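You operate a simulated robot arm through the tools that you are given. There is no shell and no other tool. Be economical: measure what you need, move in short steps, check, and stop when the job is done.

You run a simulated robot arm. Do the job below in one go: nothing can be reset, and whatever is moved stays where it is left.

JOB
Switch the tuner on and tune it till the meter shows 9 bars.
Fine: slide the glass door open and shut it again; the tuner stays on.

It is judged by the outcome, as a careful person would: the job done as asked, and still so three seconds after it is handed in. It fails if anything else is knocked over, pushed out of place, dropped, spilled or broken.

ROBOT AND FRAMES
A 7-joint arm with a two-finger parallel gripper, fixed in place. Base frame: the origin is at the foot of the arm, x ahead of it, y to its left, z up. Units: mm, degrees, N and s.
With the tool pointing down near the work surface it reaches from about 120 to 720 mm from the base axis. Its first joint turns from -166.0 to 166.0 degrees. Payload 1.57 kg.
The TCP is the grasp point between the finger pads, 30 mm short of the fingertips. In the tool frame z runs along the fingers and y along their closing line. The gripper opens to 110 mm. The fingers are 24 mm wide and 12 mm thick; the gripper's body (48 by 112 mm) begins 78 mm behind the TCP.
Orientation is that of the tool frame in the base frame, as a unit quaternion [x, y, z, w]. With the fingers straight down and closing along the base's y, the tool's x points along the base's -x, its y along +y and its z along -z.

CONTROLS
- The arm moves only by the tool step_arm. Its argument "targets" is a list of rows, each a list of 3 entries, a list of its own where there are three numbers: the gripper command, from -1 (shut) to 1 (fully open), values between in proportion, then the shift along the tool's x, y, z in mm, then the turn, a rotation vector about the tool's x, y, z in degrees. In form: [[hand, [tx, ty, tz], [rx, ry, rz]], ...]. A call has 1 to 8 rows; each row is the pose to reach, as a shift and turn from the pose commanded when the call began, along the tool's axes at that moment. A row lasts 0.2 s, in which the tool goes at most 50 mm and 8.6 degrees; a call with a longer step from one row to the next is refused whole, and so is a gripper value outside its range. A pose out of reach is approached as far as the arm can. The call stops where the force on the tool passes 70 N (or 10 N more than at its start, if that is more) or the arm is blocked; 0.2 s more then pass. The fingers move at their own pace (about 45 mm/s each) and stop on an object; they squeeze with about 39 N. The grip force told is the motor's: it shows also when the fingers shut on nothing. Time passes only in rows, and 0.2 s behind the last, so rows that repeat a pose let the fingers close. It gives the time, the measured TCP pose, the force on the tool (base axes), the opening and the grip force at its end, in the units of the frame above (readings bear some noise), with the torque about the TCP (base axes, N m) and any sound that the robot's microphone picked up.
- Cameras (640 x 400 px; columns grow to the right, rows downward): "scene" is fixed at [399.9, 498.2, 989.8]; the picture's right is [-0.97, 0.24, 0.00], its down [0.12, 0.47, -0.87] and it looks along [-0.21, -0.85, -0.48] (base axes); focal length 311 px, centre (320, 200). "wrist" rides on the gripper at [70, 16, -141] in the tool frame; the picture's right is [-0.23, 0.97, 0.00], its down [-0.85, -0.20, -0.48] and it looks along [-0.47, -0.11, 0.88] (tool axes); focal length 222 px, centre (320, 200). There is no depth. A picture from a camera that has moved, and an enlarged one, comes with that camera's place and axes in the base frame and with its lens.
- snapshot(camera): a new picture of that camera. It takes no simulated time.
- move_column(by): slides the trunk up (or, below 0, down) by that many mm; the arm rides with it, the base frame stays. It gives what a move gives, with no picture.
- zoom(camera, box): a new picture of the part [left, top, right, bottom] of that camera's present view, enlarged. It takes no simulated time.
- finish_job(): hands the job in; it is judged then, once.

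Work in short steps. Places have to be worked out from the pictures, the camera data and where the tool is seen: move nearer, look again, correct. Check each grasp and each placing, and mend what went wrong. You have 120 turns and 84 pictures in all, those below and enlarged ones among them. Open the gripper and draw the arm clear of the work before you hand the job in, unless the task says otherwise; then end with one line.

The tools are called after "Request:" by a JSON object that holds its "op" and its "data". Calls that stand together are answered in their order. step_arm: Moves the arm, as the interface text tells. Its arguments: {"type":"object","properties":{"targets":{"type":"array","items":{"type":"array"}}},"required":["targets"]} The other tools are called the same way: move_column (by) slides the trunk up or down; snapshot (camera) takes a picture; zoom (camera, box) takes an enlarged picture of a part of a camera's view; finish_job () hands the job in.

At the start:

```text
clock: 0.0
tool_pos: [25.0, -428.9, 708.8]
ee_rot: [-0.001, 1.0, 0.001, 0.001]
contact_force: [0.3, 0.1, -0.3]
moment: [-0.01, 0.0, -0.01]
finger_gap: 110.3
finger_force: 0.1
trunk travel left (down, up): [-250.0, 340.0]
```

scene: 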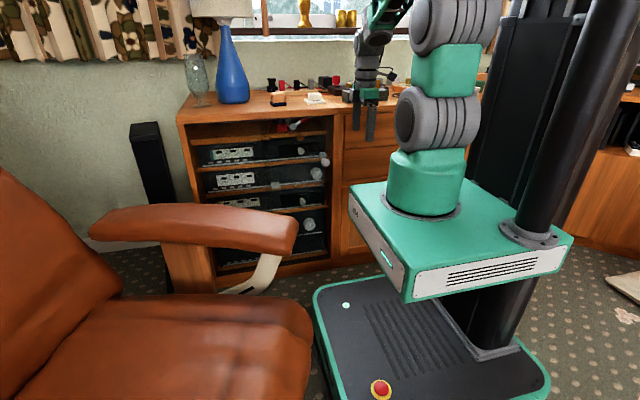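
wrist: 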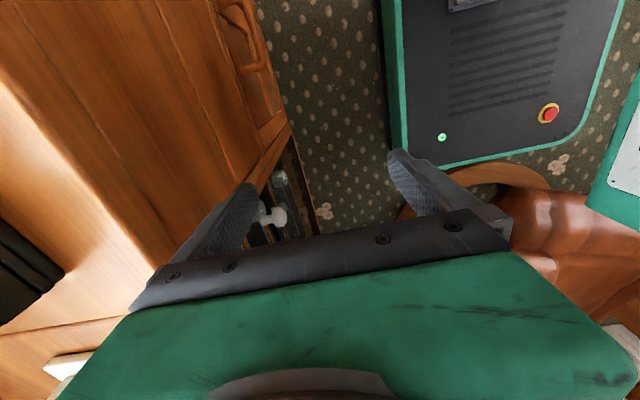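

I'll look closely at the cabinet with the stereo units first.

Request:
{"op": "zoom", "data": {"camera": "scene", "box": [170, 80, 350, 280]}}

Request:
{"op": "zoom", "data": {"camera": "scene", "box": [180, 110, 340, 210]}}

```text
2.00 times, centred on (260, 180) of scene
camera zoom: at [399.9, 498.2, 989.8], right [-0.97, 0.24, 0.0], down [0.12, 0.47, -0.87], along [-0.21, -0.85, -0.48], focal length 622 px, centre (440, 240)
```

zoom: 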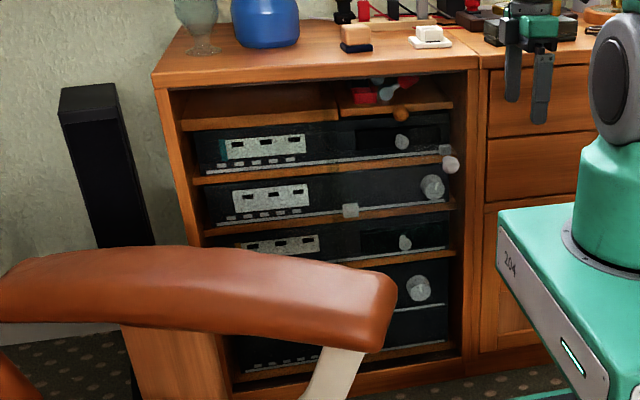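

```text
4.00 times, centred on (260, 160) of scene
camera zoom: at [399.9, 498.2, 989.8], right [-0.97, 0.24, 0.0], down [0.12, 0.47, -0.87], along [-0.21, -0.85, -0.48], focal length 1244 px, centre (560, 360)
```

zoom: 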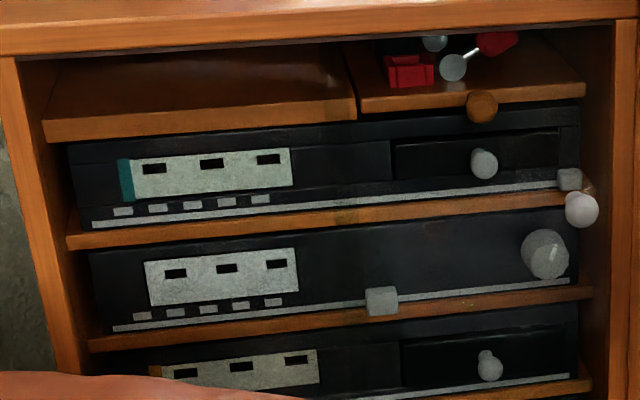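

The door's white knob triangulates to about (120, -525, 565), and the cabinet front is near y≈-550, spanning x≈100..590. I'll tip the tool toward horizontal (facing -y) while staying in front of the cabinet, so that I can see the units close up.

Request:
{"op": "step_arm", "data": {"targets": [[0, [-15, 8, 8], [8.5, 0, 0]], [0, [-30, 15, 15], [17, 0, 0]], [0, [-45, 22, 22], [25.5, 0, 0]], [0, [-60, 30, 30], [34, 0, 0]], [0, [-75, 35, 40], [42.5, 0, 0]], [0, [-90, 40, 50], [51, 0, 0]], [0, [-105, 40, 60], [59.5, 0, 0]], [0, [-120, 40, 70], [68, 0, 0]]]}}

Request:
{"op": "snapshot", "data": {"camera": "wrist"}}

Request:
{"op": "snapshot", "data": {"camera": "scene"}}

```text
clock: 1.8
tool_pos: [145.7, -388.8, 639.2]
ee_rot: [-0.001, 0.828, -0.56, 0.001]
contact_force: [-0.2, -0.7, -0.4]
moment: [0.02, -0.04, 0.01]
finger_gap: 54.9
finger_force: 0.1
trunk travel left (down, up): [-250.0, 340.0]
```

```text
79 pictures are left
camera wrist: at [77.9, -252.4, 674.7], right [0.23, 0.36, -0.9], down [0.85, 0.37, 0.36], along [0.47, -0.85, -0.23], focal length 222 px, centre (320, 200)
```

wrist: 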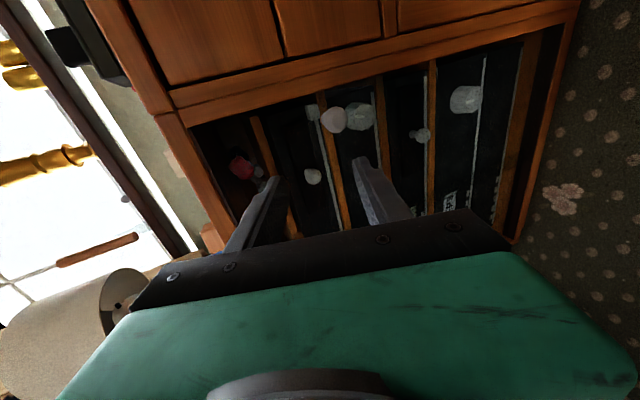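

```text
78 pictures are left
```

scene: 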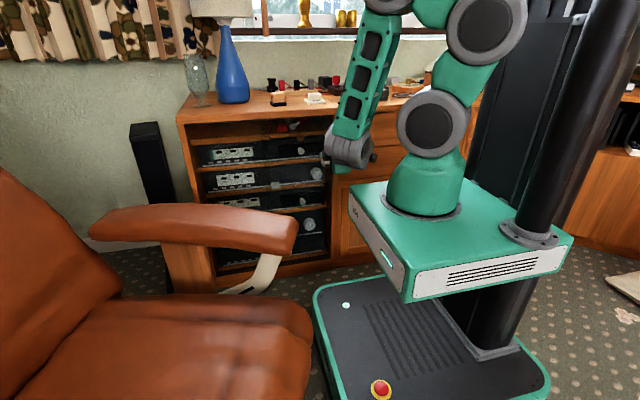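

I'll finish levelling the tool, then roll it -90° so the wrist camera sits upright above the gripper.

Request:
{"op": "step_arm", "data": {"targets": [[0, [0, 0, 0], [7.5, 0, 0]], [0, [0, 0, 0], [15, 0, 0]], [0, [0, 0, 0], [22, 0, 0]]]}}

Request:
{"op": "step_arm", "data": {"targets": [[0, [0, 0, 0], [0, 0, -8.5]], [0, [0, 0, 0], [0, 0, -17]], [0, [0, 0, 0], [0, 0, -25.5]], [0, [0, 0, 0], [0, 0, -34]], [0, [0, 0, 0], [0, 0, -42.5]], [0, [0, 0, 0], [0, 0, -51]], [0, [0, 0, 0], [0, 0, -59.5]], [0, [0, 0, 0], [0, 0, -68]]]}}

Request:
{"op": "step_arm", "data": {"targets": [[-1, [0, 0, 0], [0, 0, -7.5]], [-1, [0, 0, 0], [0, 0, -15]], [-1, [0, 0, 0], [0, 0, -22]], [-1, [0, 0, 0], [0, 0, -22]]]}}

Request:
{"op": "snapshot", "data": {"camera": "wrist"}}

```text
clock: 2.6
tool_pos: [152.6, -393.6, 675.1]
ee_rot: [0.007, 0.744, -0.668, 0.011]
contact_force: [-1.0, -0.5, 0.1]
moment: [-0.01, -0.02, 0.0]
finger_gap: 54.9
finger_force: 0.2
out of reach, approached as far as the arm can: row 3
trunk travel left (down, up): [-250.0, 340.0]
stopped in row 3: the arm was blocked; the commanded pose is now the measured one
```

```text
clock: 4.4
tool_pos: [152.1, -393.1, 675.9]
ee_rot: [-0.409, 0.621, -0.56, -0.366]
contact_force: [-0.6, -0.2, 0.5]
moment: [0.0, 0.01, -0.04]
finger_gap: 55.1
finger_force: 0.0
trunk travel left (down, up): [-250.0, 340.0]
```

```text
clock: 5.4
tool_pos: [153.7, -393.6, 676.5]
ee_rot: [-0.521, 0.531, -0.482, -0.464]
contact_force: [0.3, -0.2, 0.3]
moment: [-0.02, 0.01, 0.0]
finger_gap: 0.0
finger_force: 18.0
trunk travel left (down, up): [-250.0, 340.0]
```

```text
77 pictures are left
camera wrist: at [136.7, -260.4, 758.1], right [-0.97, 0.02, -0.25], down [0.22, 0.57, -0.79], along [0.13, -0.82, -0.55], focal length 222 px, centre (320, 200)
```

wrist: 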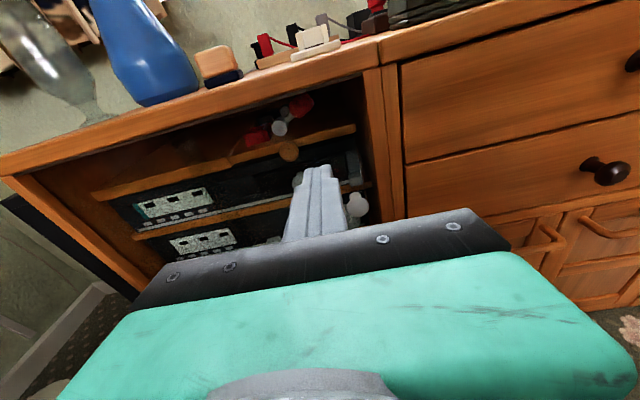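

Let me enlarge the unit fronts.

Request:
{"op": "zoom", "data": {"camera": "wrist", "box": [80, 80, 400, 280]}}

Request:
{"op": "zoom", "data": {"camera": "wrist", "box": [120, 170, 280, 270]}}

```text
2.00 times, centred on (240, 180) of wrist
camera zoom: at [136.7, -260.4, 758.1], right [-0.97, 0.02, -0.25], down [0.22, 0.57, -0.79], along [0.13, -0.82, -0.55], focal length 444 px, centre (480, 240)
```

zoom: 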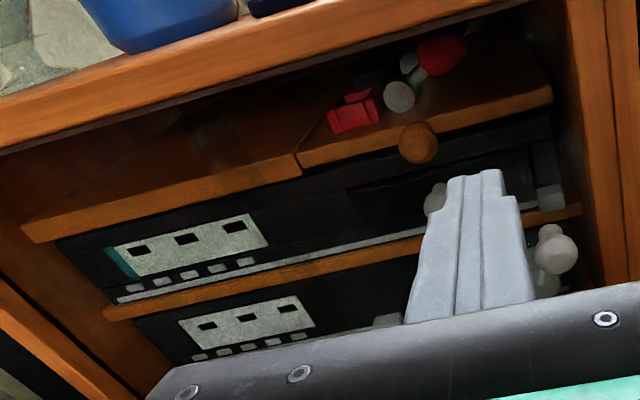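

```text
4.00 times, centred on (200, 220) of wrist
camera zoom: at [136.7, -260.4, 758.1], right [-0.97, 0.02, -0.25], down [0.22, 0.57, -0.79], along [0.13, -0.82, -0.55], focal length 888 px, centre (800, 120)
```

zoom: 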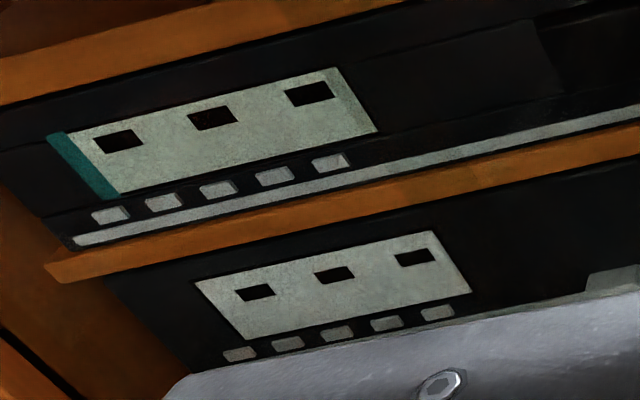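

The zooms are rendered in fresh detail, so I'll use the scene camera's enlarged views of the units.

Request:
{"op": "zoom", "data": {"camera": "scene", "box": [200, 135, 280, 185]}}

Request:
{"op": "zoom", "data": {"camera": "scene", "box": [260, 135, 340, 185]}}

Request:
{"op": "zoom", "data": {"camera": "scene", "box": [215, 185, 343, 265]}}

```text
8.00 times, centred on (240, 160) of scene
camera zoom: at [399.9, 498.2, 989.8], right [-0.97, 0.24, 0.0], down [0.12, 0.47, -0.87], along [-0.21, -0.85, -0.48], focal length 2488 px, centre (960, 520)
```

zoom: 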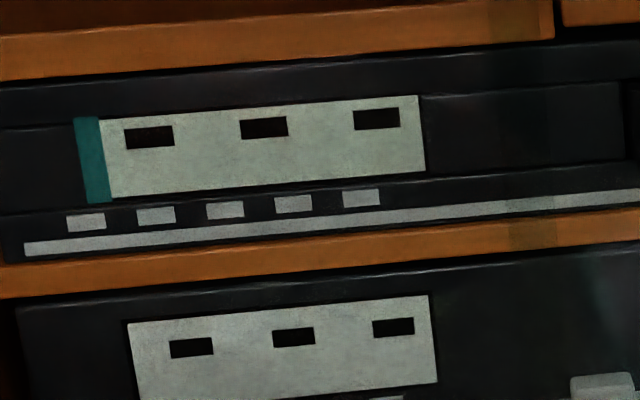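

```text
8.00 times, centred on (300, 160) of scene
camera zoom: at [399.9, 498.2, 989.8], right [-0.97, 0.24, 0.0], down [0.12, 0.47, -0.87], along [-0.21, -0.85, -0.48], focal length 2488 px, centre (480, 520)
```

zoom: 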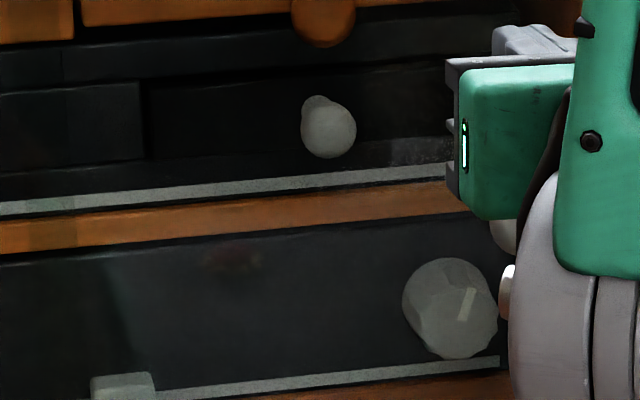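

```text
5.00 times, centred on (279, 225) of scene
camera zoom: at [399.9, 498.2, 989.8], right [-0.97, 0.24, 0.0], down [0.12, 0.47, -0.87], along [-0.21, -0.85, -0.48], focal length 1555 px, centre (525, 75)
```

zoom: 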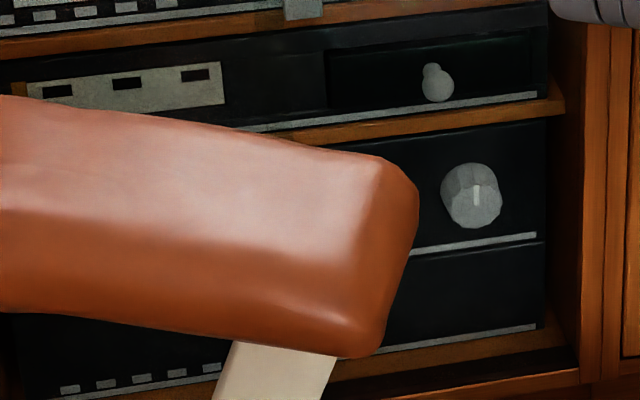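

Units 2 and 4 have large pointer knobs, and the wrist is near its limit at this height. I'll lower the trunk for a better reach and a better view.

Request:
{"op": "move_column", "data": {"by": -120}}

Request:
{"op": "step_arm", "data": {"targets": [[-1, [0, 0, 0], [0, 0, 0]]]}}

Request:
{"op": "snapshot", "data": {"camera": "wrist"}}

Request:
{"op": "snapshot", "data": {"camera": "scene"}}

```text
clock: 6.9
tool_pos: [153.8, -393.5, 555.5]
ee_rot: [-0.52, 0.532, -0.482, -0.464]
contact_force: [0.3, -0.1, 0.6]
moment: [0.01, -0.01, -0.02]
finger_gap: 0.0
finger_force: 20.7
trunk travel left (down, up): [-130.0, 460.0]
```

```text
clock: 7.3
tool_pos: [153.9, -393.8, 556.7]
ee_rot: [-0.52, 0.531, -0.482, -0.464]
contact_force: [0.3, 0.6, -0.5]
moment: [0.0, 0.02, 0.02]
finger_gap: 0.1
finger_force: 20.9
trunk travel left (down, up): [-130.0, 460.0]
```

```text
71 pictures are left
camera wrist: at [137.0, -260.7, 638.0], right [-0.97, 0.02, -0.26], down [0.22, 0.57, -0.79], along [0.13, -0.82, -0.55], focal length 222 px, centre (320, 200)
```

wrist: 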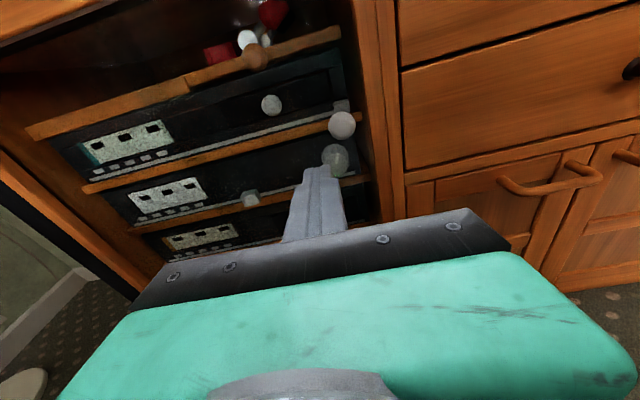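

```text
70 pictures are left
```

scene: 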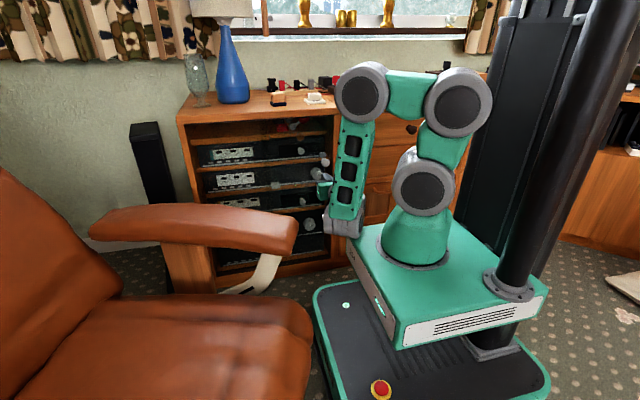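

Good view now. I'll enlarge the upper two units, and the right-hand side.

Request:
{"op": "zoom", "data": {"camera": "wrist", "box": [200, 50, 392, 170]}}

Request:
{"op": "zoom", "data": {"camera": "wrist", "box": [60, 110, 300, 260]}}

Request:
{"op": "zoom", "data": {"camera": "scene", "box": [260, 135, 340, 185]}}

```text
3.33 times, centred on (296, 110) of wrist
camera zoom: at [137.0, -260.7, 638.0], right [-0.97, 0.02, -0.26], down [0.22, 0.57, -0.79], along [0.13, -0.82, -0.55], focal length 740 px, centre (400, 500)
```

zoom: 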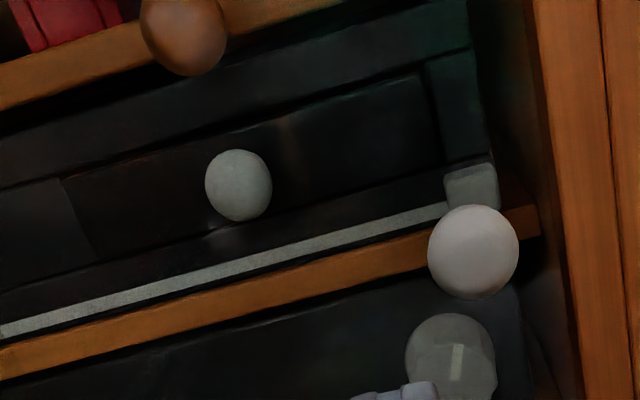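

```text
2.67 times, centred on (180, 185) of wrist
camera zoom: at [137.0, -260.7, 638.0], right [-0.97, 0.02, -0.26], down [0.22, 0.57, -0.79], along [0.13, -0.82, -0.55], focal length 592 px, centre (693, 240)
```

zoom: 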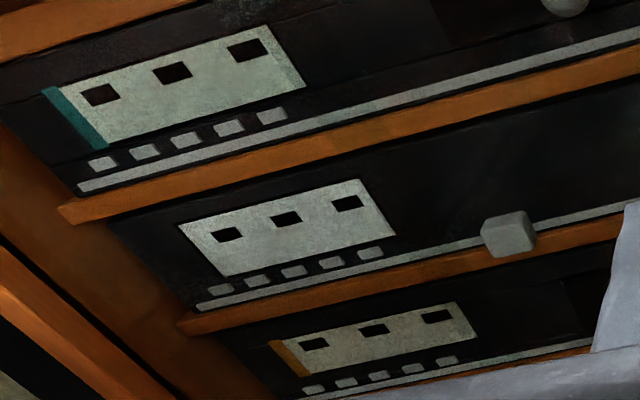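

```text
8.00 times, centred on (300, 160) of scene
camera zoom: at [399.9, 498.2, 989.8], right [-0.97, 0.24, 0.0], down [0.12, 0.47, -0.87], along [-0.21, -0.85, -0.48], focal length 2488 px, centre (480, 520)
```

zoom: 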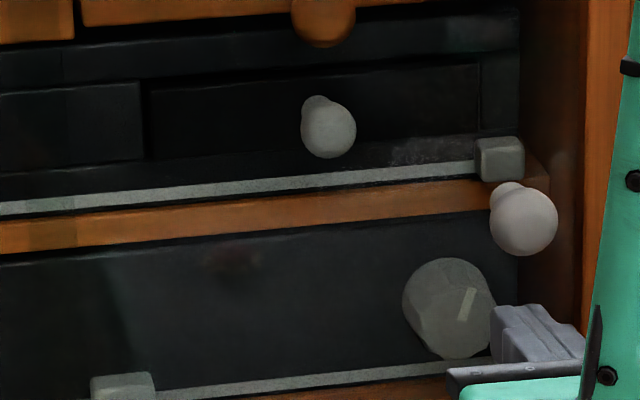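

I need to see the lower units (3 and 4) too before deciding which is the tuner, so I'll lower the trunk further.

Request:
{"op": "move_column", "data": {"by": -125}}

Request:
{"op": "snapshot", "data": {"camera": "wrist"}}

Request:
{"op": "zoom", "data": {"camera": "wrist", "box": [100, 60, 388, 240]}}

```text
clock: 8.8
tool_pos: [154.3, -395.2, 430.4]
ee_rot: [-0.519, 0.531, -0.483, -0.465]
contact_force: [0.2, -0.2, 0.0]
moment: [0.01, 0.01, 0.0]
finger_gap: 0.2
finger_force: 21.8
trunk travel left (down, up): [-5.0, 585.0]
```

```text
66 pictures are left
camera wrist: at [137.1, -260.8, 513.2], right [-0.97, 0.02, -0.26], down [0.22, 0.57, -0.79], along [0.13, -0.82, -0.55], focal length 222 px, centre (320, 200)
```

wrist: 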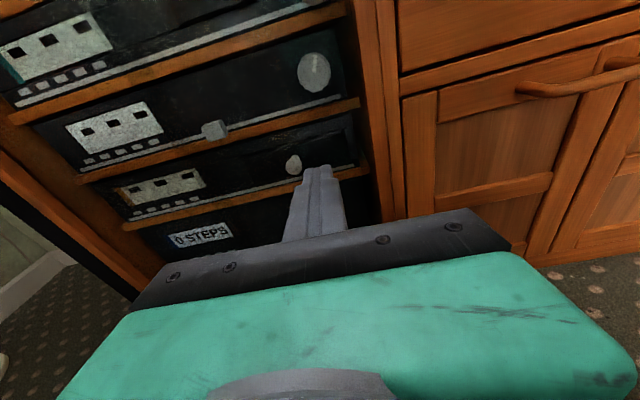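

```text
2.22 times, centred on (244, 150) of wrist
camera zoom: at [137.1, -260.8, 513.2], right [-0.97, 0.02, -0.26], down [0.22, 0.57, -0.79], along [0.13, -0.82, -0.55], focal length 494 px, centre (489, 311)
```

zoom: 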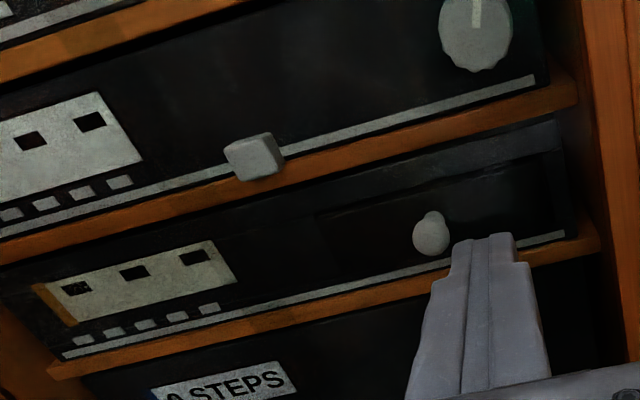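

Unit 4 shows "0 STEPS". I'll lower the hand about 100 mm to see unit 4 in full.

Request:
{"op": "step_arm", "data": {"targets": [[-1, [-35, 0, 0], [0, 0, 0]], [-1, [-70, 0, 0], [0, 0, 0]], [-1, [-100, 0, 0], [0, 0, 0]]]}}

Request:
{"op": "snapshot", "data": {"camera": "wrist"}}

Request:
{"op": "zoom", "data": {"camera": "wrist", "box": [80, 60, 400, 260]}}

```text
clock: 9.3
tool_pos: [154.2, -394.4, 428.1]
ee_rot: [-0.522, 0.534, -0.475, -0.466]
contact_force: [-0.2, -0.4, 0.1]
moment: [0.0, 0.03, 0.03]
finger_gap: 0.0
finger_force: 21.2
out of reach, approached as far as the arm can: row 2
trunk travel left (down, up): [-5.0, 585.0]
stopped in row 2: the arm was blocked; the commanded pose is now the measured one
```

```text
64 pictures are left
camera wrist: at [138.5, -261.7, 512.2], right [-0.97, 0.03, -0.25], down [0.22, 0.57, -0.79], along [0.12, -0.82, -0.56], focal length 222 px, centre (320, 200)
```

wrist: 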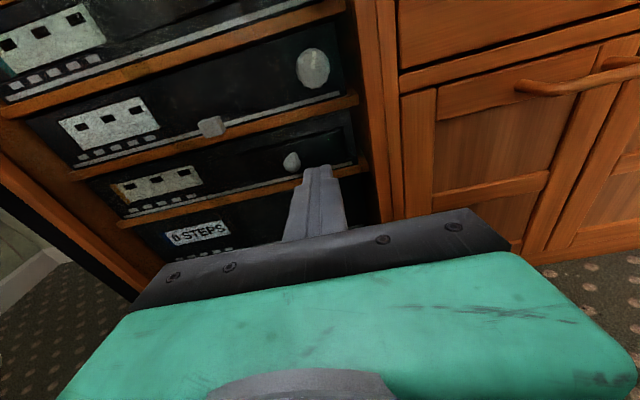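

```text
2.00 times, centred on (240, 160) of wrist
camera zoom: at [138.5, -261.7, 512.2], right [-0.97, 0.03, -0.25], down [0.22, 0.57, -0.79], along [0.12, -0.82, -0.56], focal length 444 px, centre (480, 280)
```

zoom: 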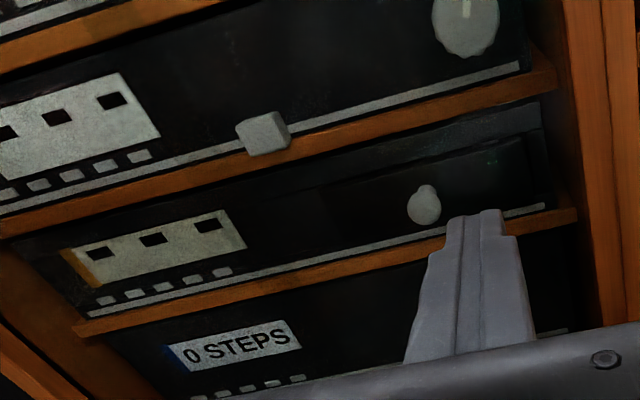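

Unit 4 (STEPS, lit) looks like an amplifier. Unit 2 has a dark display, a push button at about (309,-591,465) and a big knob at about (146,-593,490), so it's the likely tuner. The door knob is at about (125,-524,562), so I'll raise the trunk and approach it with the fingers half open.

Request:
{"op": "move_column", "data": {"by": 135}}

Request:
{"op": "step_arm", "data": {"targets": [[0.1, [0, 15, 15], [0, 2, 0]], [0.1, [0, 29, 30], [0, 4, 0]], [0.1, [0, 29, 45], [0, 6.6, 0]], [0.1, [0, 29, 50], [0, 6.6, 0]]]}}

Request:
{"op": "snapshot", "data": {"camera": "wrist"}}

Request:
{"op": "snapshot", "data": {"camera": "scene"}}

```text
clock: 10.9
tool_pos: [155.6, -393.7, 562.7]
ee_rot: [-0.521, 0.533, -0.477, -0.466]
contact_force: [-0.6, 0.9, -0.8]
moment: [0.01, 0.06, 0.01]
finger_gap: 0.2
finger_force: 21.3
trunk travel left (down, up): [-140.0, 450.0]
```

```text
clock: 11.6
tool_pos: [132.2, -419.6, 576.1]
ee_rot: [0.516, -0.516, 0.495, 0.471]
contact_force: [0.6, 0.1, -0.4]
moment: [-0.03, 0.0, -0.01]
finger_gap: 58.1
finger_force: 0.1
out of reach, approached as far as the arm can: row 3
trunk travel left (down, up): [-140.0, 450.0]
stopped in row 3: the arm was blocked; the commanded pose is now the measured one
```

```text
62 pictures are left
camera wrist: at [113.1, -283.8, 652.8], right [-0.97, -0.01, -0.25], down [0.21, 0.54, -0.82], along [0.14, -0.84, -0.52], focal length 222 px, centre (320, 200)
```

wrist: 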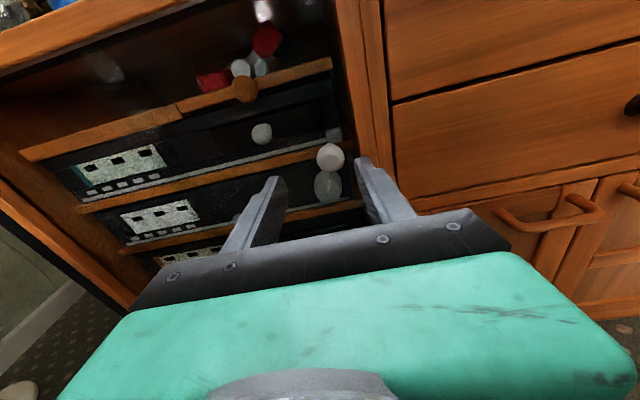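

```text
61 pictures are left
```

scene: 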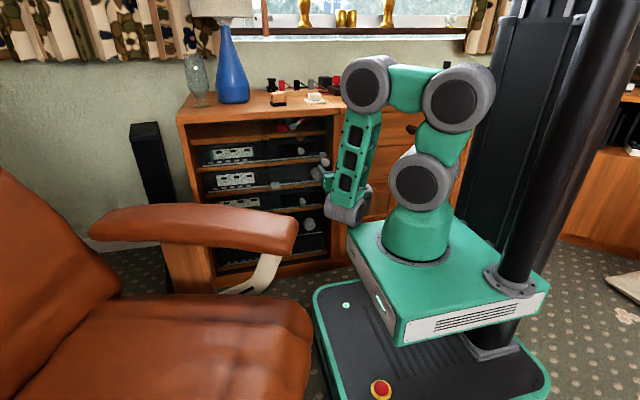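

The knob is confirmed at about (126,-524,560). I'll advance in two stages without more pitch, since that joint is at its limit.

Request:
{"op": "step_arm", "data": {"targets": [[-0.1, [-5, 4, 20], [0, 0, 0]], [-0.1, [-10, 8, 40], [0, 0, 0]], [-0.1, [-10, 8, 60], [0, 0, 0]]]}}

Request:
{"op": "snapshot", "data": {"camera": "wrist"}}

Request:
{"op": "zoom", "data": {"camera": "scene", "box": [260, 135, 356, 195]}}

```text
clock: 12.4
tool_pos: [124.6, -478.5, 559.7]
ee_rot: [0.518, -0.516, 0.493, 0.472]
contact_force: [0.4, 0.1, -0.6]
moment: [0.01, -0.01, -0.05]
finger_gap: 49.4
finger_force: 0.0
trunk travel left (down, up): [-140.0, 450.0]
```

```text
60 pictures are left
camera wrist: at [106.5, -343.6, 637.0], right [-0.97, -0.01, -0.25], down [0.2, 0.54, -0.82], along [0.14, -0.84, -0.52], focal length 222 px, centre (320, 200)
```

wrist: 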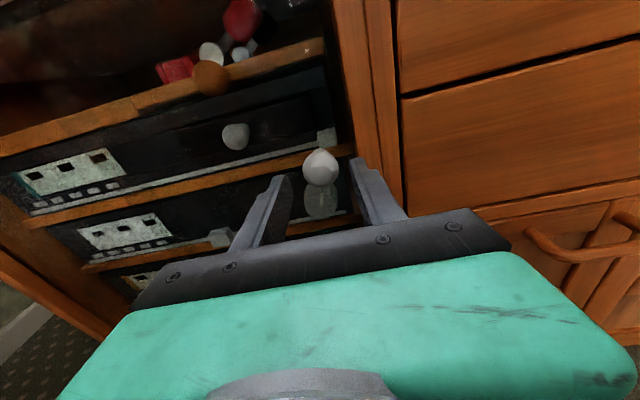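

```text
6.67 times, centred on (308, 165) of scene
camera zoom: at [399.9, 498.2, 989.8], right [-0.97, 0.24, 0.0], down [0.12, 0.47, -0.87], along [-0.21, -0.85, -0.48], focal length 2073 px, centre (400, 433)
```

zoom: 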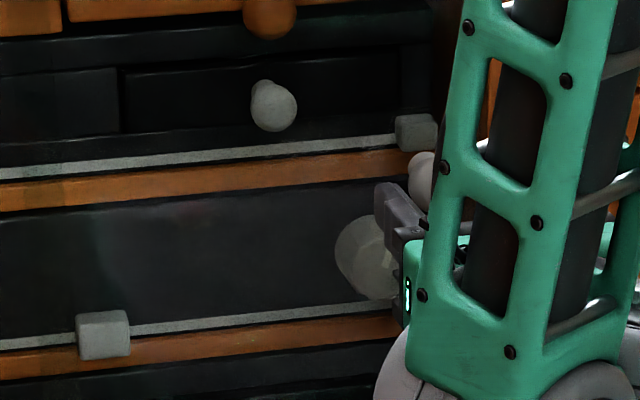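

The knob sits between the fingers. I'll advance 27 mm more and close.

Request:
{"op": "step_arm", "data": {"targets": [[-0.1, [0, -2, 14], [0, 0, 0]], [-0.1, [0, -2, 27], [0, 0, 0]], [-1, [0, -2, 27], [0, 0, 0]], [-1, [0, -2, 27], [0, 0, 0]], [-1, [0, -2, 27], [0, 0, 0]]]}}

Request:
{"op": "snapshot", "data": {"camera": "wrist"}}

```text
clock: 13.6
tool_pos: [129.5, -507.6, 557.4]
ee_rot: [0.517, -0.517, 0.494, 0.471]
contact_force: [-0.5, -5.3, -3.4]
moment: [-0.04, 0.0, 0.01]
finger_gap: 31.8
finger_force: 30.2
trunk travel left (down, up): [-140.0, 450.0]
```

```text
58 pictures are left
camera wrist: at [109.2, -371.0, 635.2], right [-0.97, -0.01, -0.25], down [0.21, 0.54, -0.82], along [0.14, -0.84, -0.52], focal length 222 px, centre (320, 200)
```

wrist: 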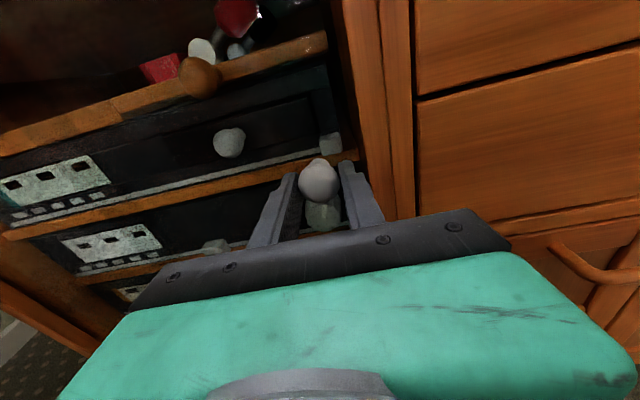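

The knob is gripped at 31.8 mm. I'll slide it toward +x.

Request:
{"op": "step_arm", "data": {"targets": [[-1, [-0.3, -15, 0.4], [0, 0, 0]], [-1, [-0.6, -30, 0.8], [0, 0, 0]], [-1, [-1.1, -50, 1.2], [0, 0, 0]], [-1, [-1.5, -70, 1.8], [0, 0, 0]]]}}

```text
clock: 14.6
tool_pos: [199.1, -506.3, 556.7]
ee_rot: [0.517, -0.515, 0.496, 0.471]
contact_force: [0.4, 3.0, 7.1]
moment: [-0.09, -0.1, 0.27]
finger_gap: 31.5
finger_force: 40.3
trunk travel left (down, up): [-140.0, 450.0]
```

The door slides. I'll continue about 130 mm more.

Request:
{"op": "step_arm", "data": {"targets": [[-1, [-0.5, -25, 0.4], [0, 0, 0]], [-1, [-1, -50, 1], [0, 0, 0]], [-1, [-1.5, -75, 1.5], [0, 0, 0]], [-1, [-2, -100, 2], [0, 0, 0]], [-1, [-2.5, -125, 2.5], [0, 0, 0]]]}}

Request:
{"op": "snapshot", "data": {"camera": "wrist"}}

Request:
{"op": "snapshot", "data": {"camera": "scene"}}

```text
clock: 15.8
tool_pos: [317.5, -507.0, 586.2]
ee_rot: [-0.503, 0.519, -0.508, -0.469]
contact_force: [-10.9, -21.3, 8.5]
moment: [1.52, 0.72, -3.86]
finger_gap: 17.9
finger_force: 29.4
trunk travel left (down, up): [-140.0, 450.0]
```

```text
57 pictures are left
camera wrist: at [296.4, -369.0, 658.7], right [-0.96, -0.01, -0.28], down [0.23, 0.52, -0.82], along [0.15, -0.85, -0.5], focal length 222 px, centre (320, 200)
```

wrist: 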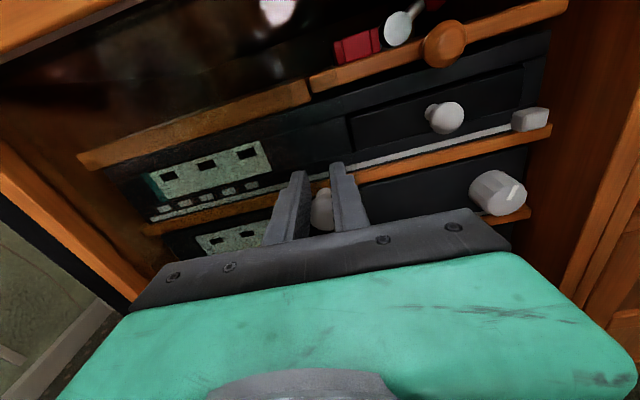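

```text
56 pictures are left
```

scene: 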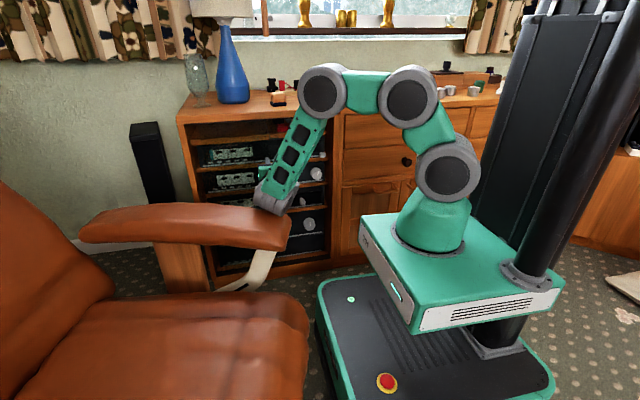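

The hand rode up the knob and the wrist looks to be leaning on the chair's armrest. I'll open and rise straight up to take the load off at once.

Request:
{"op": "step_arm", "data": {"targets": [[-0.3, [30, 0, 0], [0, 0, 0]], [-0.1, [60, 0, 0], [0, 0, 0]], [0, [90, 0, 0], [0, 0, 0]]]}}

Request:
{"op": "snapshot", "data": {"camera": "scene"}}

Request:
{"op": "snapshot", "data": {"camera": "wrist"}}

```text
clock: 16.6
tool_pos: [320.3, -511.5, 648.5]
ee_rot: [0.517, -0.516, 0.494, 0.472]
contact_force: [0.5, -0.5, 0.4]
moment: [0.01, 0.03, 0.0]
finger_gap: 54.8
finger_force: 0.1
trunk travel left (down, up): [-140.0, 450.0]
```

```text
55 pictures are left
```

scene: 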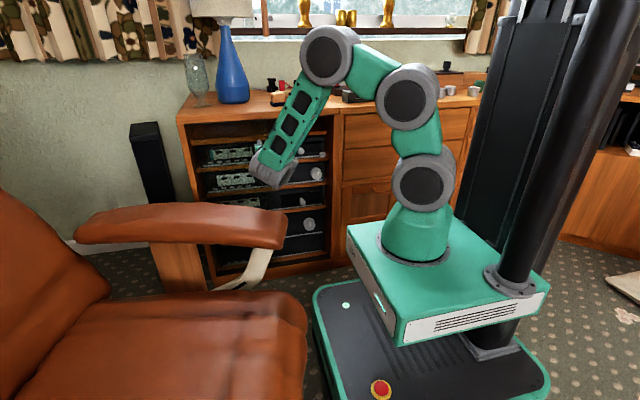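

```text
54 pictures are left
camera wrist: at [300.9, -376.1, 726.0], right [-0.97, -0.01, -0.25], down [0.21, 0.54, -0.82], along [0.14, -0.84, -0.52], focal length 222 px, centre (320, 200)
```

wrist: 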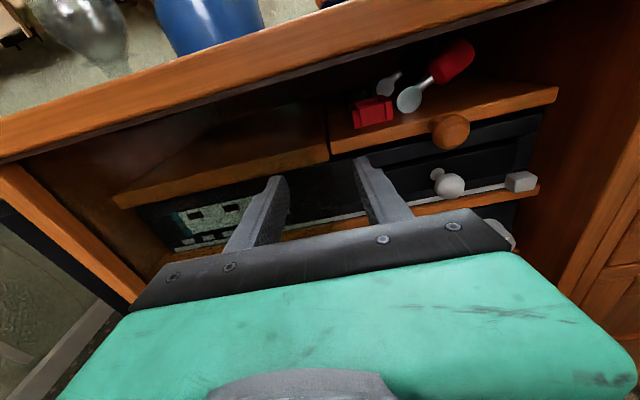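

The chair's armrest shifted some 25–30 mm; I'll come back to that. From here on I'll yaw the tool about 40° so the wrist stays on the low-x side, well away from the chair. First I move to low x, then yaw.

Request:
{"op": "step_arm", "data": {"targets": [[0, [0, 35, 0], [0, 0, 0]], [0, [0, 70, 0], [8, 0, 0]], [0, [0, 90, -20], [16, 0, 0]], [0, [0, 90, -40], [24, 0, 0]], [0, [0, 90, -50], [32, 0, 0]], [-1, [0, 90, -50], [40, 0, 0]], [-1, [0, 90, -50], [40, 0, 0]]]}}

Request:
{"op": "snapshot", "data": {"camera": "scene"}}

Request:
{"op": "snapshot", "data": {"camera": "wrist"}}

```text
clock: 18.2
tool_pos: [227.0, -466.6, 598.9]
ee_rot: [0.646, -0.315, 0.641, 0.267]
contact_force: [1.4, -0.1, -0.8]
moment: [-0.06, -0.06, -0.05]
finger_gap: 3.1
finger_force: 0.3
out of reach, approached as far as the arm can: row 4, 5, 6, 7
trunk travel left (down, up): [-140.0, 450.0]
```

```text
53 pictures are left
```

scene: 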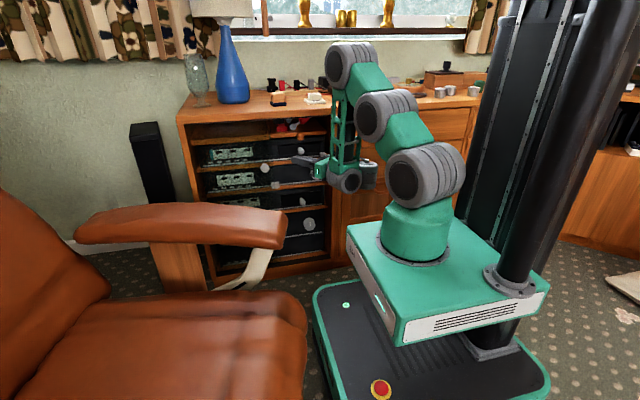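

```text
52 pictures are left
camera wrist: at [121.7, -375.8, 671.1], right [-0.73, -0.63, -0.29], down [-0.15, 0.55, -0.82], along [0.67, -0.56, -0.49], focal length 222 px, centre (320, 200)
```

wrist: 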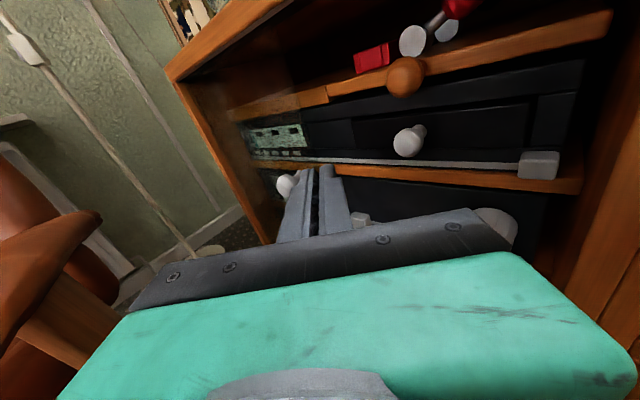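

Let me check where the door is now.

Request:
{"op": "zoom", "data": {"camera": "scene", "box": [200, 130, 340, 218]}}

Request:
{"op": "zoom", "data": {"camera": "wrist", "box": [230, 100, 550, 300]}}

```text
4.55 times, centred on (270, 174) of scene
camera zoom: at [399.9, 498.2, 989.8], right [-0.97, 0.24, 0.0], down [0.12, 0.47, -0.87], along [-0.21, -0.85, -0.48], focal length 1414 px, centre (547, 318)
```

zoom: 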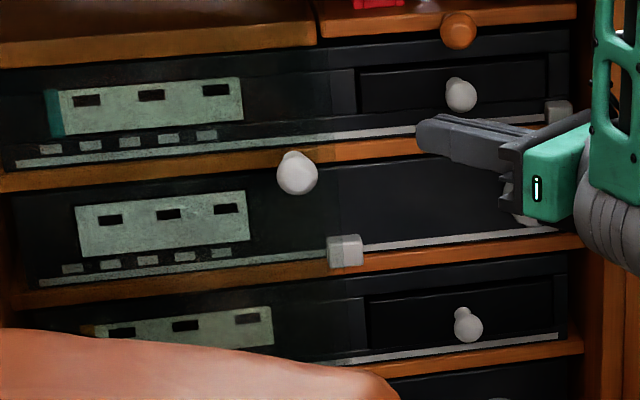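

```text
2.00 times, centred on (390, 200) of wrist
camera zoom: at [121.7, -375.8, 671.1], right [-0.73, -0.63, -0.29], down [-0.15, 0.55, -0.82], along [0.67, -0.56, -0.49], focal length 444 px, centre (180, 200)
```

zoom: 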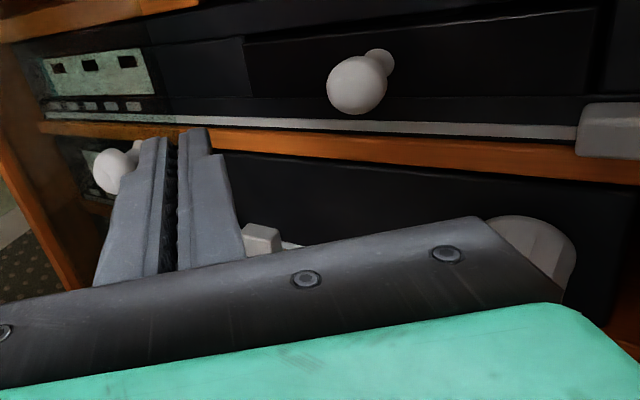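

The door is open about 222 mm, with the knob at x≈348 and the pane edge at x≈312, about halfway across the button. I'll make a small test move to learn the true commanded pose, then nudge the door further from the knob's -x side.

Request:
{"op": "step_arm", "data": {"targets": [[-1, [0, 0, 10], [0, 0, 0]]]}}

```text
clock: 18.6
tool_pos: [231.4, -467.6, 595.3]
ee_rot: [0.647, -0.316, 0.641, 0.265]
contact_force: [-0.2, -0.1, -0.3]
moment: [0.01, -0.02, 0.01]
finger_gap: 0.0
finger_force: 18.3
out of reach, approached as far as the arm can: row 1
trunk travel left (down, up): [-140.0, 450.0]
```

The arm settles a bit low here, but it moves with the commands. I'll go in steps toward the spot just on the -x side of the door knob.

Request:
{"op": "step_arm", "data": {"targets": [[-1, [-8, -8, 15], [0, 0, 0]], [-1, [-12, -15, 30], [0, 0, 0]], [-1, [-16, -23, 45], [0, 0, 0]]]}}

Request:
{"op": "snapshot", "data": {"camera": "wrist"}}

```text
clock: 19.4
tool_pos: [276.3, -480.0, 573.7]
ee_rot: [0.647, -0.315, 0.642, 0.265]
contact_force: [0.1, -0.6, -1.3]
moment: [0.0, 0.01, -0.05]
finger_gap: 0.0
finger_force: 21.5
out of reach, approached as far as the arm can: row 3
trunk travel left (down, up): [-140.0, 450.0]
```

```text
49 pictures are left
camera wrist: at [171.5, -389.4, 647.0], right [-0.72, -0.63, -0.29], down [-0.15, 0.55, -0.82], along [0.67, -0.55, -0.49], focal length 222 px, centre (320, 200)
```

wrist: 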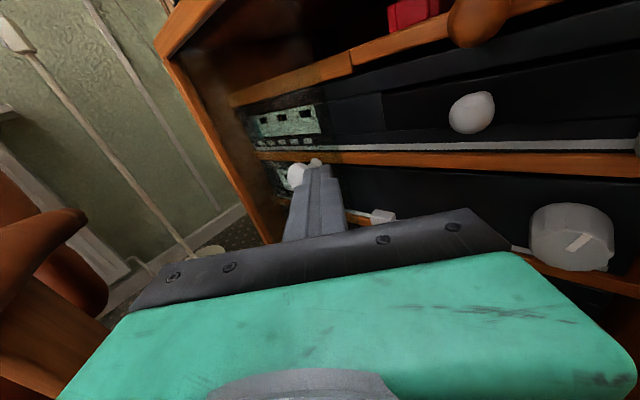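

Next I'll put the tip beside the knob, then push in +x.

Request:
{"op": "step_arm", "data": {"targets": [[-1, [-5, 1, 16], [0, 0, 0]], [-1, [-11, 3, 33], [0, 0, 0]]]}}

Request:
{"op": "snapshot", "data": {"camera": "wrist"}}

Request:
{"op": "zoom", "data": {"camera": "scene", "box": [200, 130, 340, 218]}}

```text
clock: 20.0
tool_pos: [286.8, -482.6, 546.0]
ee_rot: [0.647, -0.316, 0.641, 0.266]
contact_force: [0.2, 0.9, 1.0]
moment: [0.02, 0.0, 0.0]
finger_gap: 0.0
finger_force: 21.6
out of reach, approached as far as the arm can: row 1, 2
trunk travel left (down, up): [-140.0, 450.0]
```

```text
48 pictures are left
camera wrist: at [181.7, -392.0, 618.5], right [-0.72, -0.63, -0.29], down [-0.15, 0.55, -0.82], along [0.67, -0.55, -0.49], focal length 222 px, centre (320, 200)
```

wrist: 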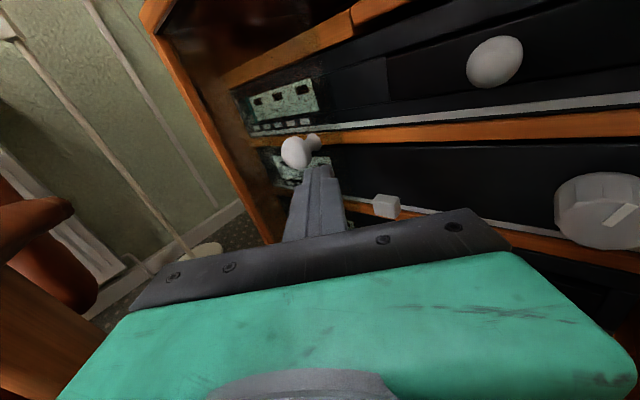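

```text
4.55 times, centred on (270, 174) of scene
camera zoom: at [399.9, 498.2, 989.8], right [-0.97, 0.24, 0.0], down [0.12, 0.47, -0.87], along [-0.21, -0.85, -0.48], focal length 1414 px, centre (547, 318)
```

zoom: 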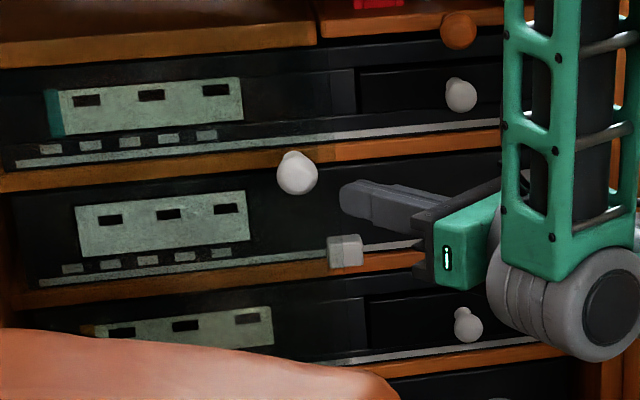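

The reach limit eases if the arm is mounted higher relative to the work, so I'll raise the trunk 100 mm and bring the tool back down.

Request:
{"op": "move_column", "data": {"by": 100}}

Request:
{"op": "step_arm", "data": {"targets": [[-1, [-28, 0, 0], [0, 0, 0]], [-1, [-55, 0, 0], [0, 0, 0]], [-1, [-83, 0, 0], [0, 0, 0]]]}}

```text
clock: 21.4
tool_pos: [287.8, -483.0, 646.6]
ee_rot: [0.647, -0.317, 0.641, 0.265]
contact_force: [0.2, -0.3, -0.8]
moment: [0.0, 0.02, 0.01]
finger_gap: 0.0
finger_force: 22.1
trunk travel left (down, up): [-240.0, 350.0]
```

```text
clock: 22.2
tool_pos: [287.8, -477.8, 563.3]
ee_rot: [0.647, -0.315, 0.641, 0.266]
contact_force: [0.9, -0.3, 0.0]
moment: [-0.03, 0.01, -0.02]
finger_gap: 0.4
finger_force: 21.9
trunk travel left (down, up): [-240.0, 350.0]
```

Now it's fully reachable. I'll place the tip beside the knob and push it 40 mm in +x.

Request:
{"op": "step_arm", "data": {"targets": [[-1, [0, 6, 14], [0, 0, 0]], [-1, [0, 11.6, 27], [0, 0, 0]], [-1, [0, 0, 37], [0, 0, 0]], [-1, [-1, -11, 47], [0, 0, 0]], [-1, [-1, -19, 54], [0, 0, 0]]]}}

Request:
{"op": "zoom", "data": {"camera": "scene", "box": [200, 130, 340, 218]}}

Request:
{"op": "snapshot", "data": {"camera": "wrist"}}

```text
clock: 23.2
tool_pos: [314.6, -503.8, 560.1]
ee_rot: [0.646, -0.323, 0.637, 0.271]
contact_force: [-51.3, 24.0, 32.8]
moment: [-0.52, -0.82, -0.14]
finger_gap: 0.2
finger_force: 21.3
trunk travel left (down, up): [-240.0, 350.0]
stopped in row 5: the force on the tool passed its limit at 88 N (the readings are from after the stop); the commanded pose is now the measured one
```

```text
4.55 times, centred on (270, 174) of scene
camera zoom: at [399.9, 498.2, 989.8], right [-0.97, 0.24, 0.0], down [0.12, 0.47, -0.87], along [-0.21, -0.85, -0.48], focal length 1414 px, centre (547, 318)
```

zoom: 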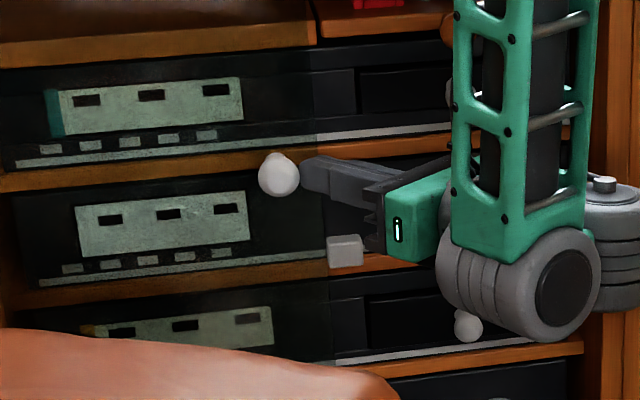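

```text
45 pictures are left
camera wrist: at [211.6, -412.0, 634.0], right [-0.74, -0.61, -0.29], down [-0.14, 0.56, -0.82], along [0.66, -0.56, -0.5], focal length 222 px, centre (320, 200)
```

wrist: 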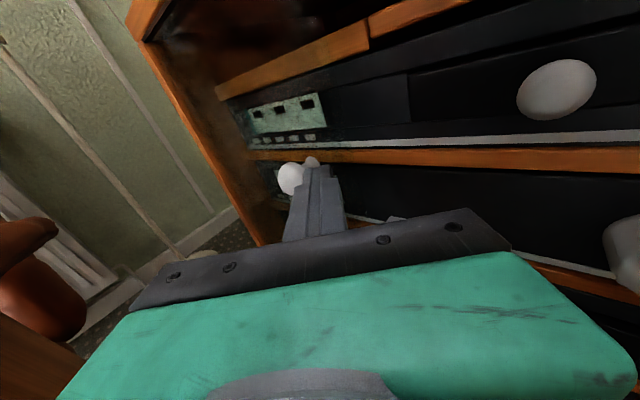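

The door hit its stop, and the button is now clear of the glass. I'll back off along the tool axis and descend to the button's height.

Request:
{"op": "step_arm", "data": {"targets": [[-1, [0, 3, -30], [0, 0, 0]], [-1, [0, 3, -60], [0, 0, 0]], [-1, [0, 3, -85], [0, 0, 0]], [-1, [-35, 3, -85], [0, 0, 0]], [-1, [-70, 3, -85], [0, 0, 0]], [-1, [-97, 3, -85], [0, 0, 0]]]}}

Request:
{"op": "snapshot", "data": {"camera": "wrist"}}

Request:
{"op": "snapshot", "data": {"camera": "scene"}}

```text
clock: 24.6
tool_pos: [264.2, -434.3, 463.4]
ee_rot: [0.649, -0.321, 0.636, 0.267]
contact_force: [0.3, 0.1, 0.3]
moment: [-0.05, -0.02, 0.02]
finger_gap: 0.0
finger_force: 21.0
trunk travel left (down, up): [-240.0, 350.0]
```

```text
44 pictures are left
camera wrist: at [160.2, -343.6, 537.5], right [-0.73, -0.62, -0.29], down [-0.15, 0.56, -0.82], along [0.66, -0.56, -0.5], focal length 222 px, centre (320, 200)
```

wrist: 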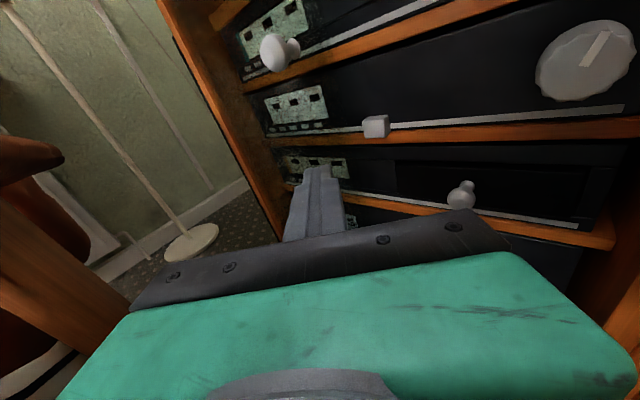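

```text
43 pictures are left
```

scene: 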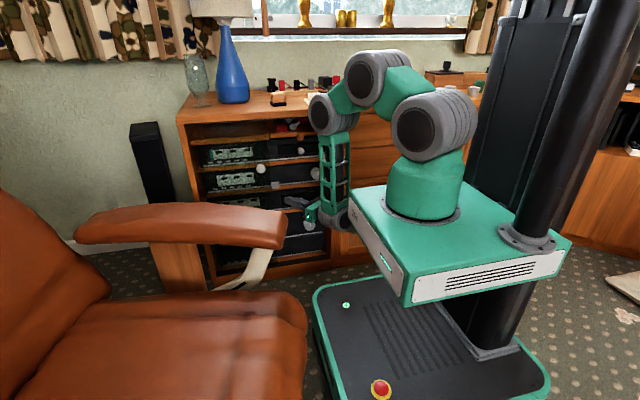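

The button is at about (305,-591,459). I'll go to about 20 mm in front of it and look.

Request:
{"op": "step_arm", "data": {"targets": [[-1, [1.5, 13, 23], [0, 0, 0]], [-1, [3, 26, 46], [0, 0, 0]], [-1, [4.5, 39, 69], [0, 0, 0]], [-1, [5.7, 52, 91], [0, 0, 0]]]}}

Request:
{"op": "zoom", "data": {"camera": "wrist", "box": [220, 60, 540, 260]}}

Request:
{"op": "zoom", "data": {"camera": "scene", "box": [200, 130, 340, 218]}}

```text
clock: 25.6
tool_pos: [274.8, -512.1, 464.1]
ee_rot: [0.649, -0.322, 0.636, 0.267]
contact_force: [-0.6, 0.7, -0.1]
moment: [-0.01, -0.02, 0.0]
finger_gap: 0.0
finger_force: 21.4
out of reach, approached as far as the arm can: row 4
trunk travel left (down, up): [-240.0, 350.0]
```

```text
2.00 times, centred on (380, 160) of wrist
camera zoom: at [170.7, -421.1, 538.2], right [-0.73, -0.61, -0.29], down [-0.15, 0.56, -0.82], along [0.66, -0.56, -0.5], focal length 444 px, centre (200, 280)
```

zoom: 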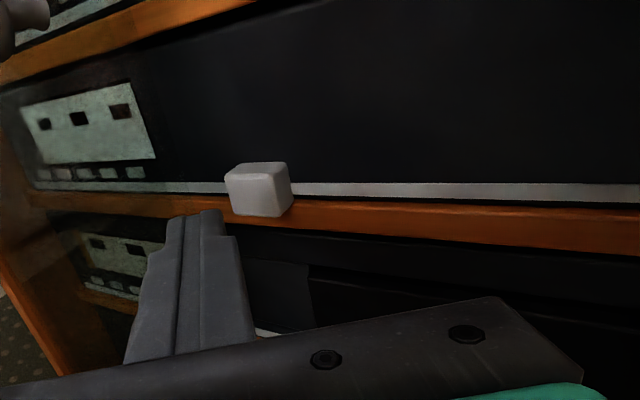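

```text
4.55 times, centred on (270, 174) of scene
camera zoom: at [399.9, 498.2, 989.8], right [-0.97, 0.24, 0.0], down [0.12, 0.47, -0.87], along [-0.21, -0.85, -0.48], focal length 1414 px, centre (547, 318)
```

zoom: 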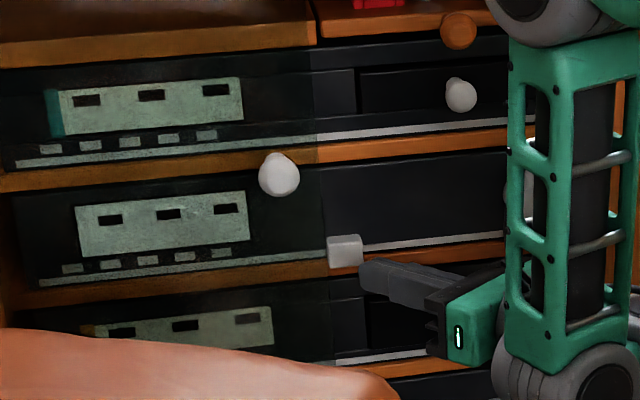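

The limit is biting again near here, so I'll raise the trunk 80 mm and bring the tool back down; the tip is at about (294,-535,463), short of the button.

Request:
{"op": "move_column", "data": {"by": 80}}

Request:
{"op": "step_arm", "data": {"targets": [[-1, [-30, 0, -15], [0, 0, 0]], [-1, [-60, 0, -15], [0, 0, 0]], [-1, [-83, 0, -10], [0, 0, 0]]]}}

```text
clock: 26.8
tool_pos: [274.5, -512.4, 545.7]
ee_rot: [0.648, -0.321, 0.637, 0.267]
contact_force: [0.4, 0.2, 1.0]
moment: [0.01, 0.02, 0.05]
finger_gap: 0.0
finger_force: 21.8
trunk travel left (down, up): [-320.0, 270.0]
```

```text
clock: 27.6
tool_pos: [269.4, -490.7, 465.2]
ee_rot: [0.648, -0.321, 0.637, 0.268]
contact_force: [0.6, -0.5, 0.1]
moment: [0.03, -0.01, -0.02]
finger_gap: 0.0
finger_force: 21.8
out of reach, approached as far as the arm can: row 3
trunk travel left (down, up): [-320.0, 270.0]
```

The limits suggest the TCP works best about 50–100 mm below the arm's foot. I'll raise the tool 150 mm and lower the trunk 150 mm to get that relation at this height.

Request:
{"op": "step_arm", "data": {"targets": [[-1, [40, 0, -5], [0, 0, 0]], [-1, [80, 0, -5], [0, 0, 0]], [-1, [120, 0, 0], [0, 0, 0]], [-1, [150, 0, 0], [0, 0, 0]]]}}

Request:
{"op": "move_column", "data": {"by": -150}}

```text
clock: 28.6
tool_pos: [267.5, -503.6, 614.6]
ee_rot: [0.648, -0.322, 0.636, 0.267]
contact_force: [0.6, -0.9, 0.1]
moment: [-0.03, 0.0, 0.02]
finger_gap: 0.0
finger_force: 21.0
trunk travel left (down, up): [-320.0, 270.0]
```

```text
clock: 30.3
tool_pos: [268.2, -504.7, 465.2]
ee_rot: [0.648, -0.322, 0.636, 0.268]
contact_force: [0.4, 0.2, 0.0]
moment: [0.0, 0.0, 0.01]
finger_gap: 0.5
finger_force: 21.1
trunk travel left (down, up): [-170.0, 420.0]
```

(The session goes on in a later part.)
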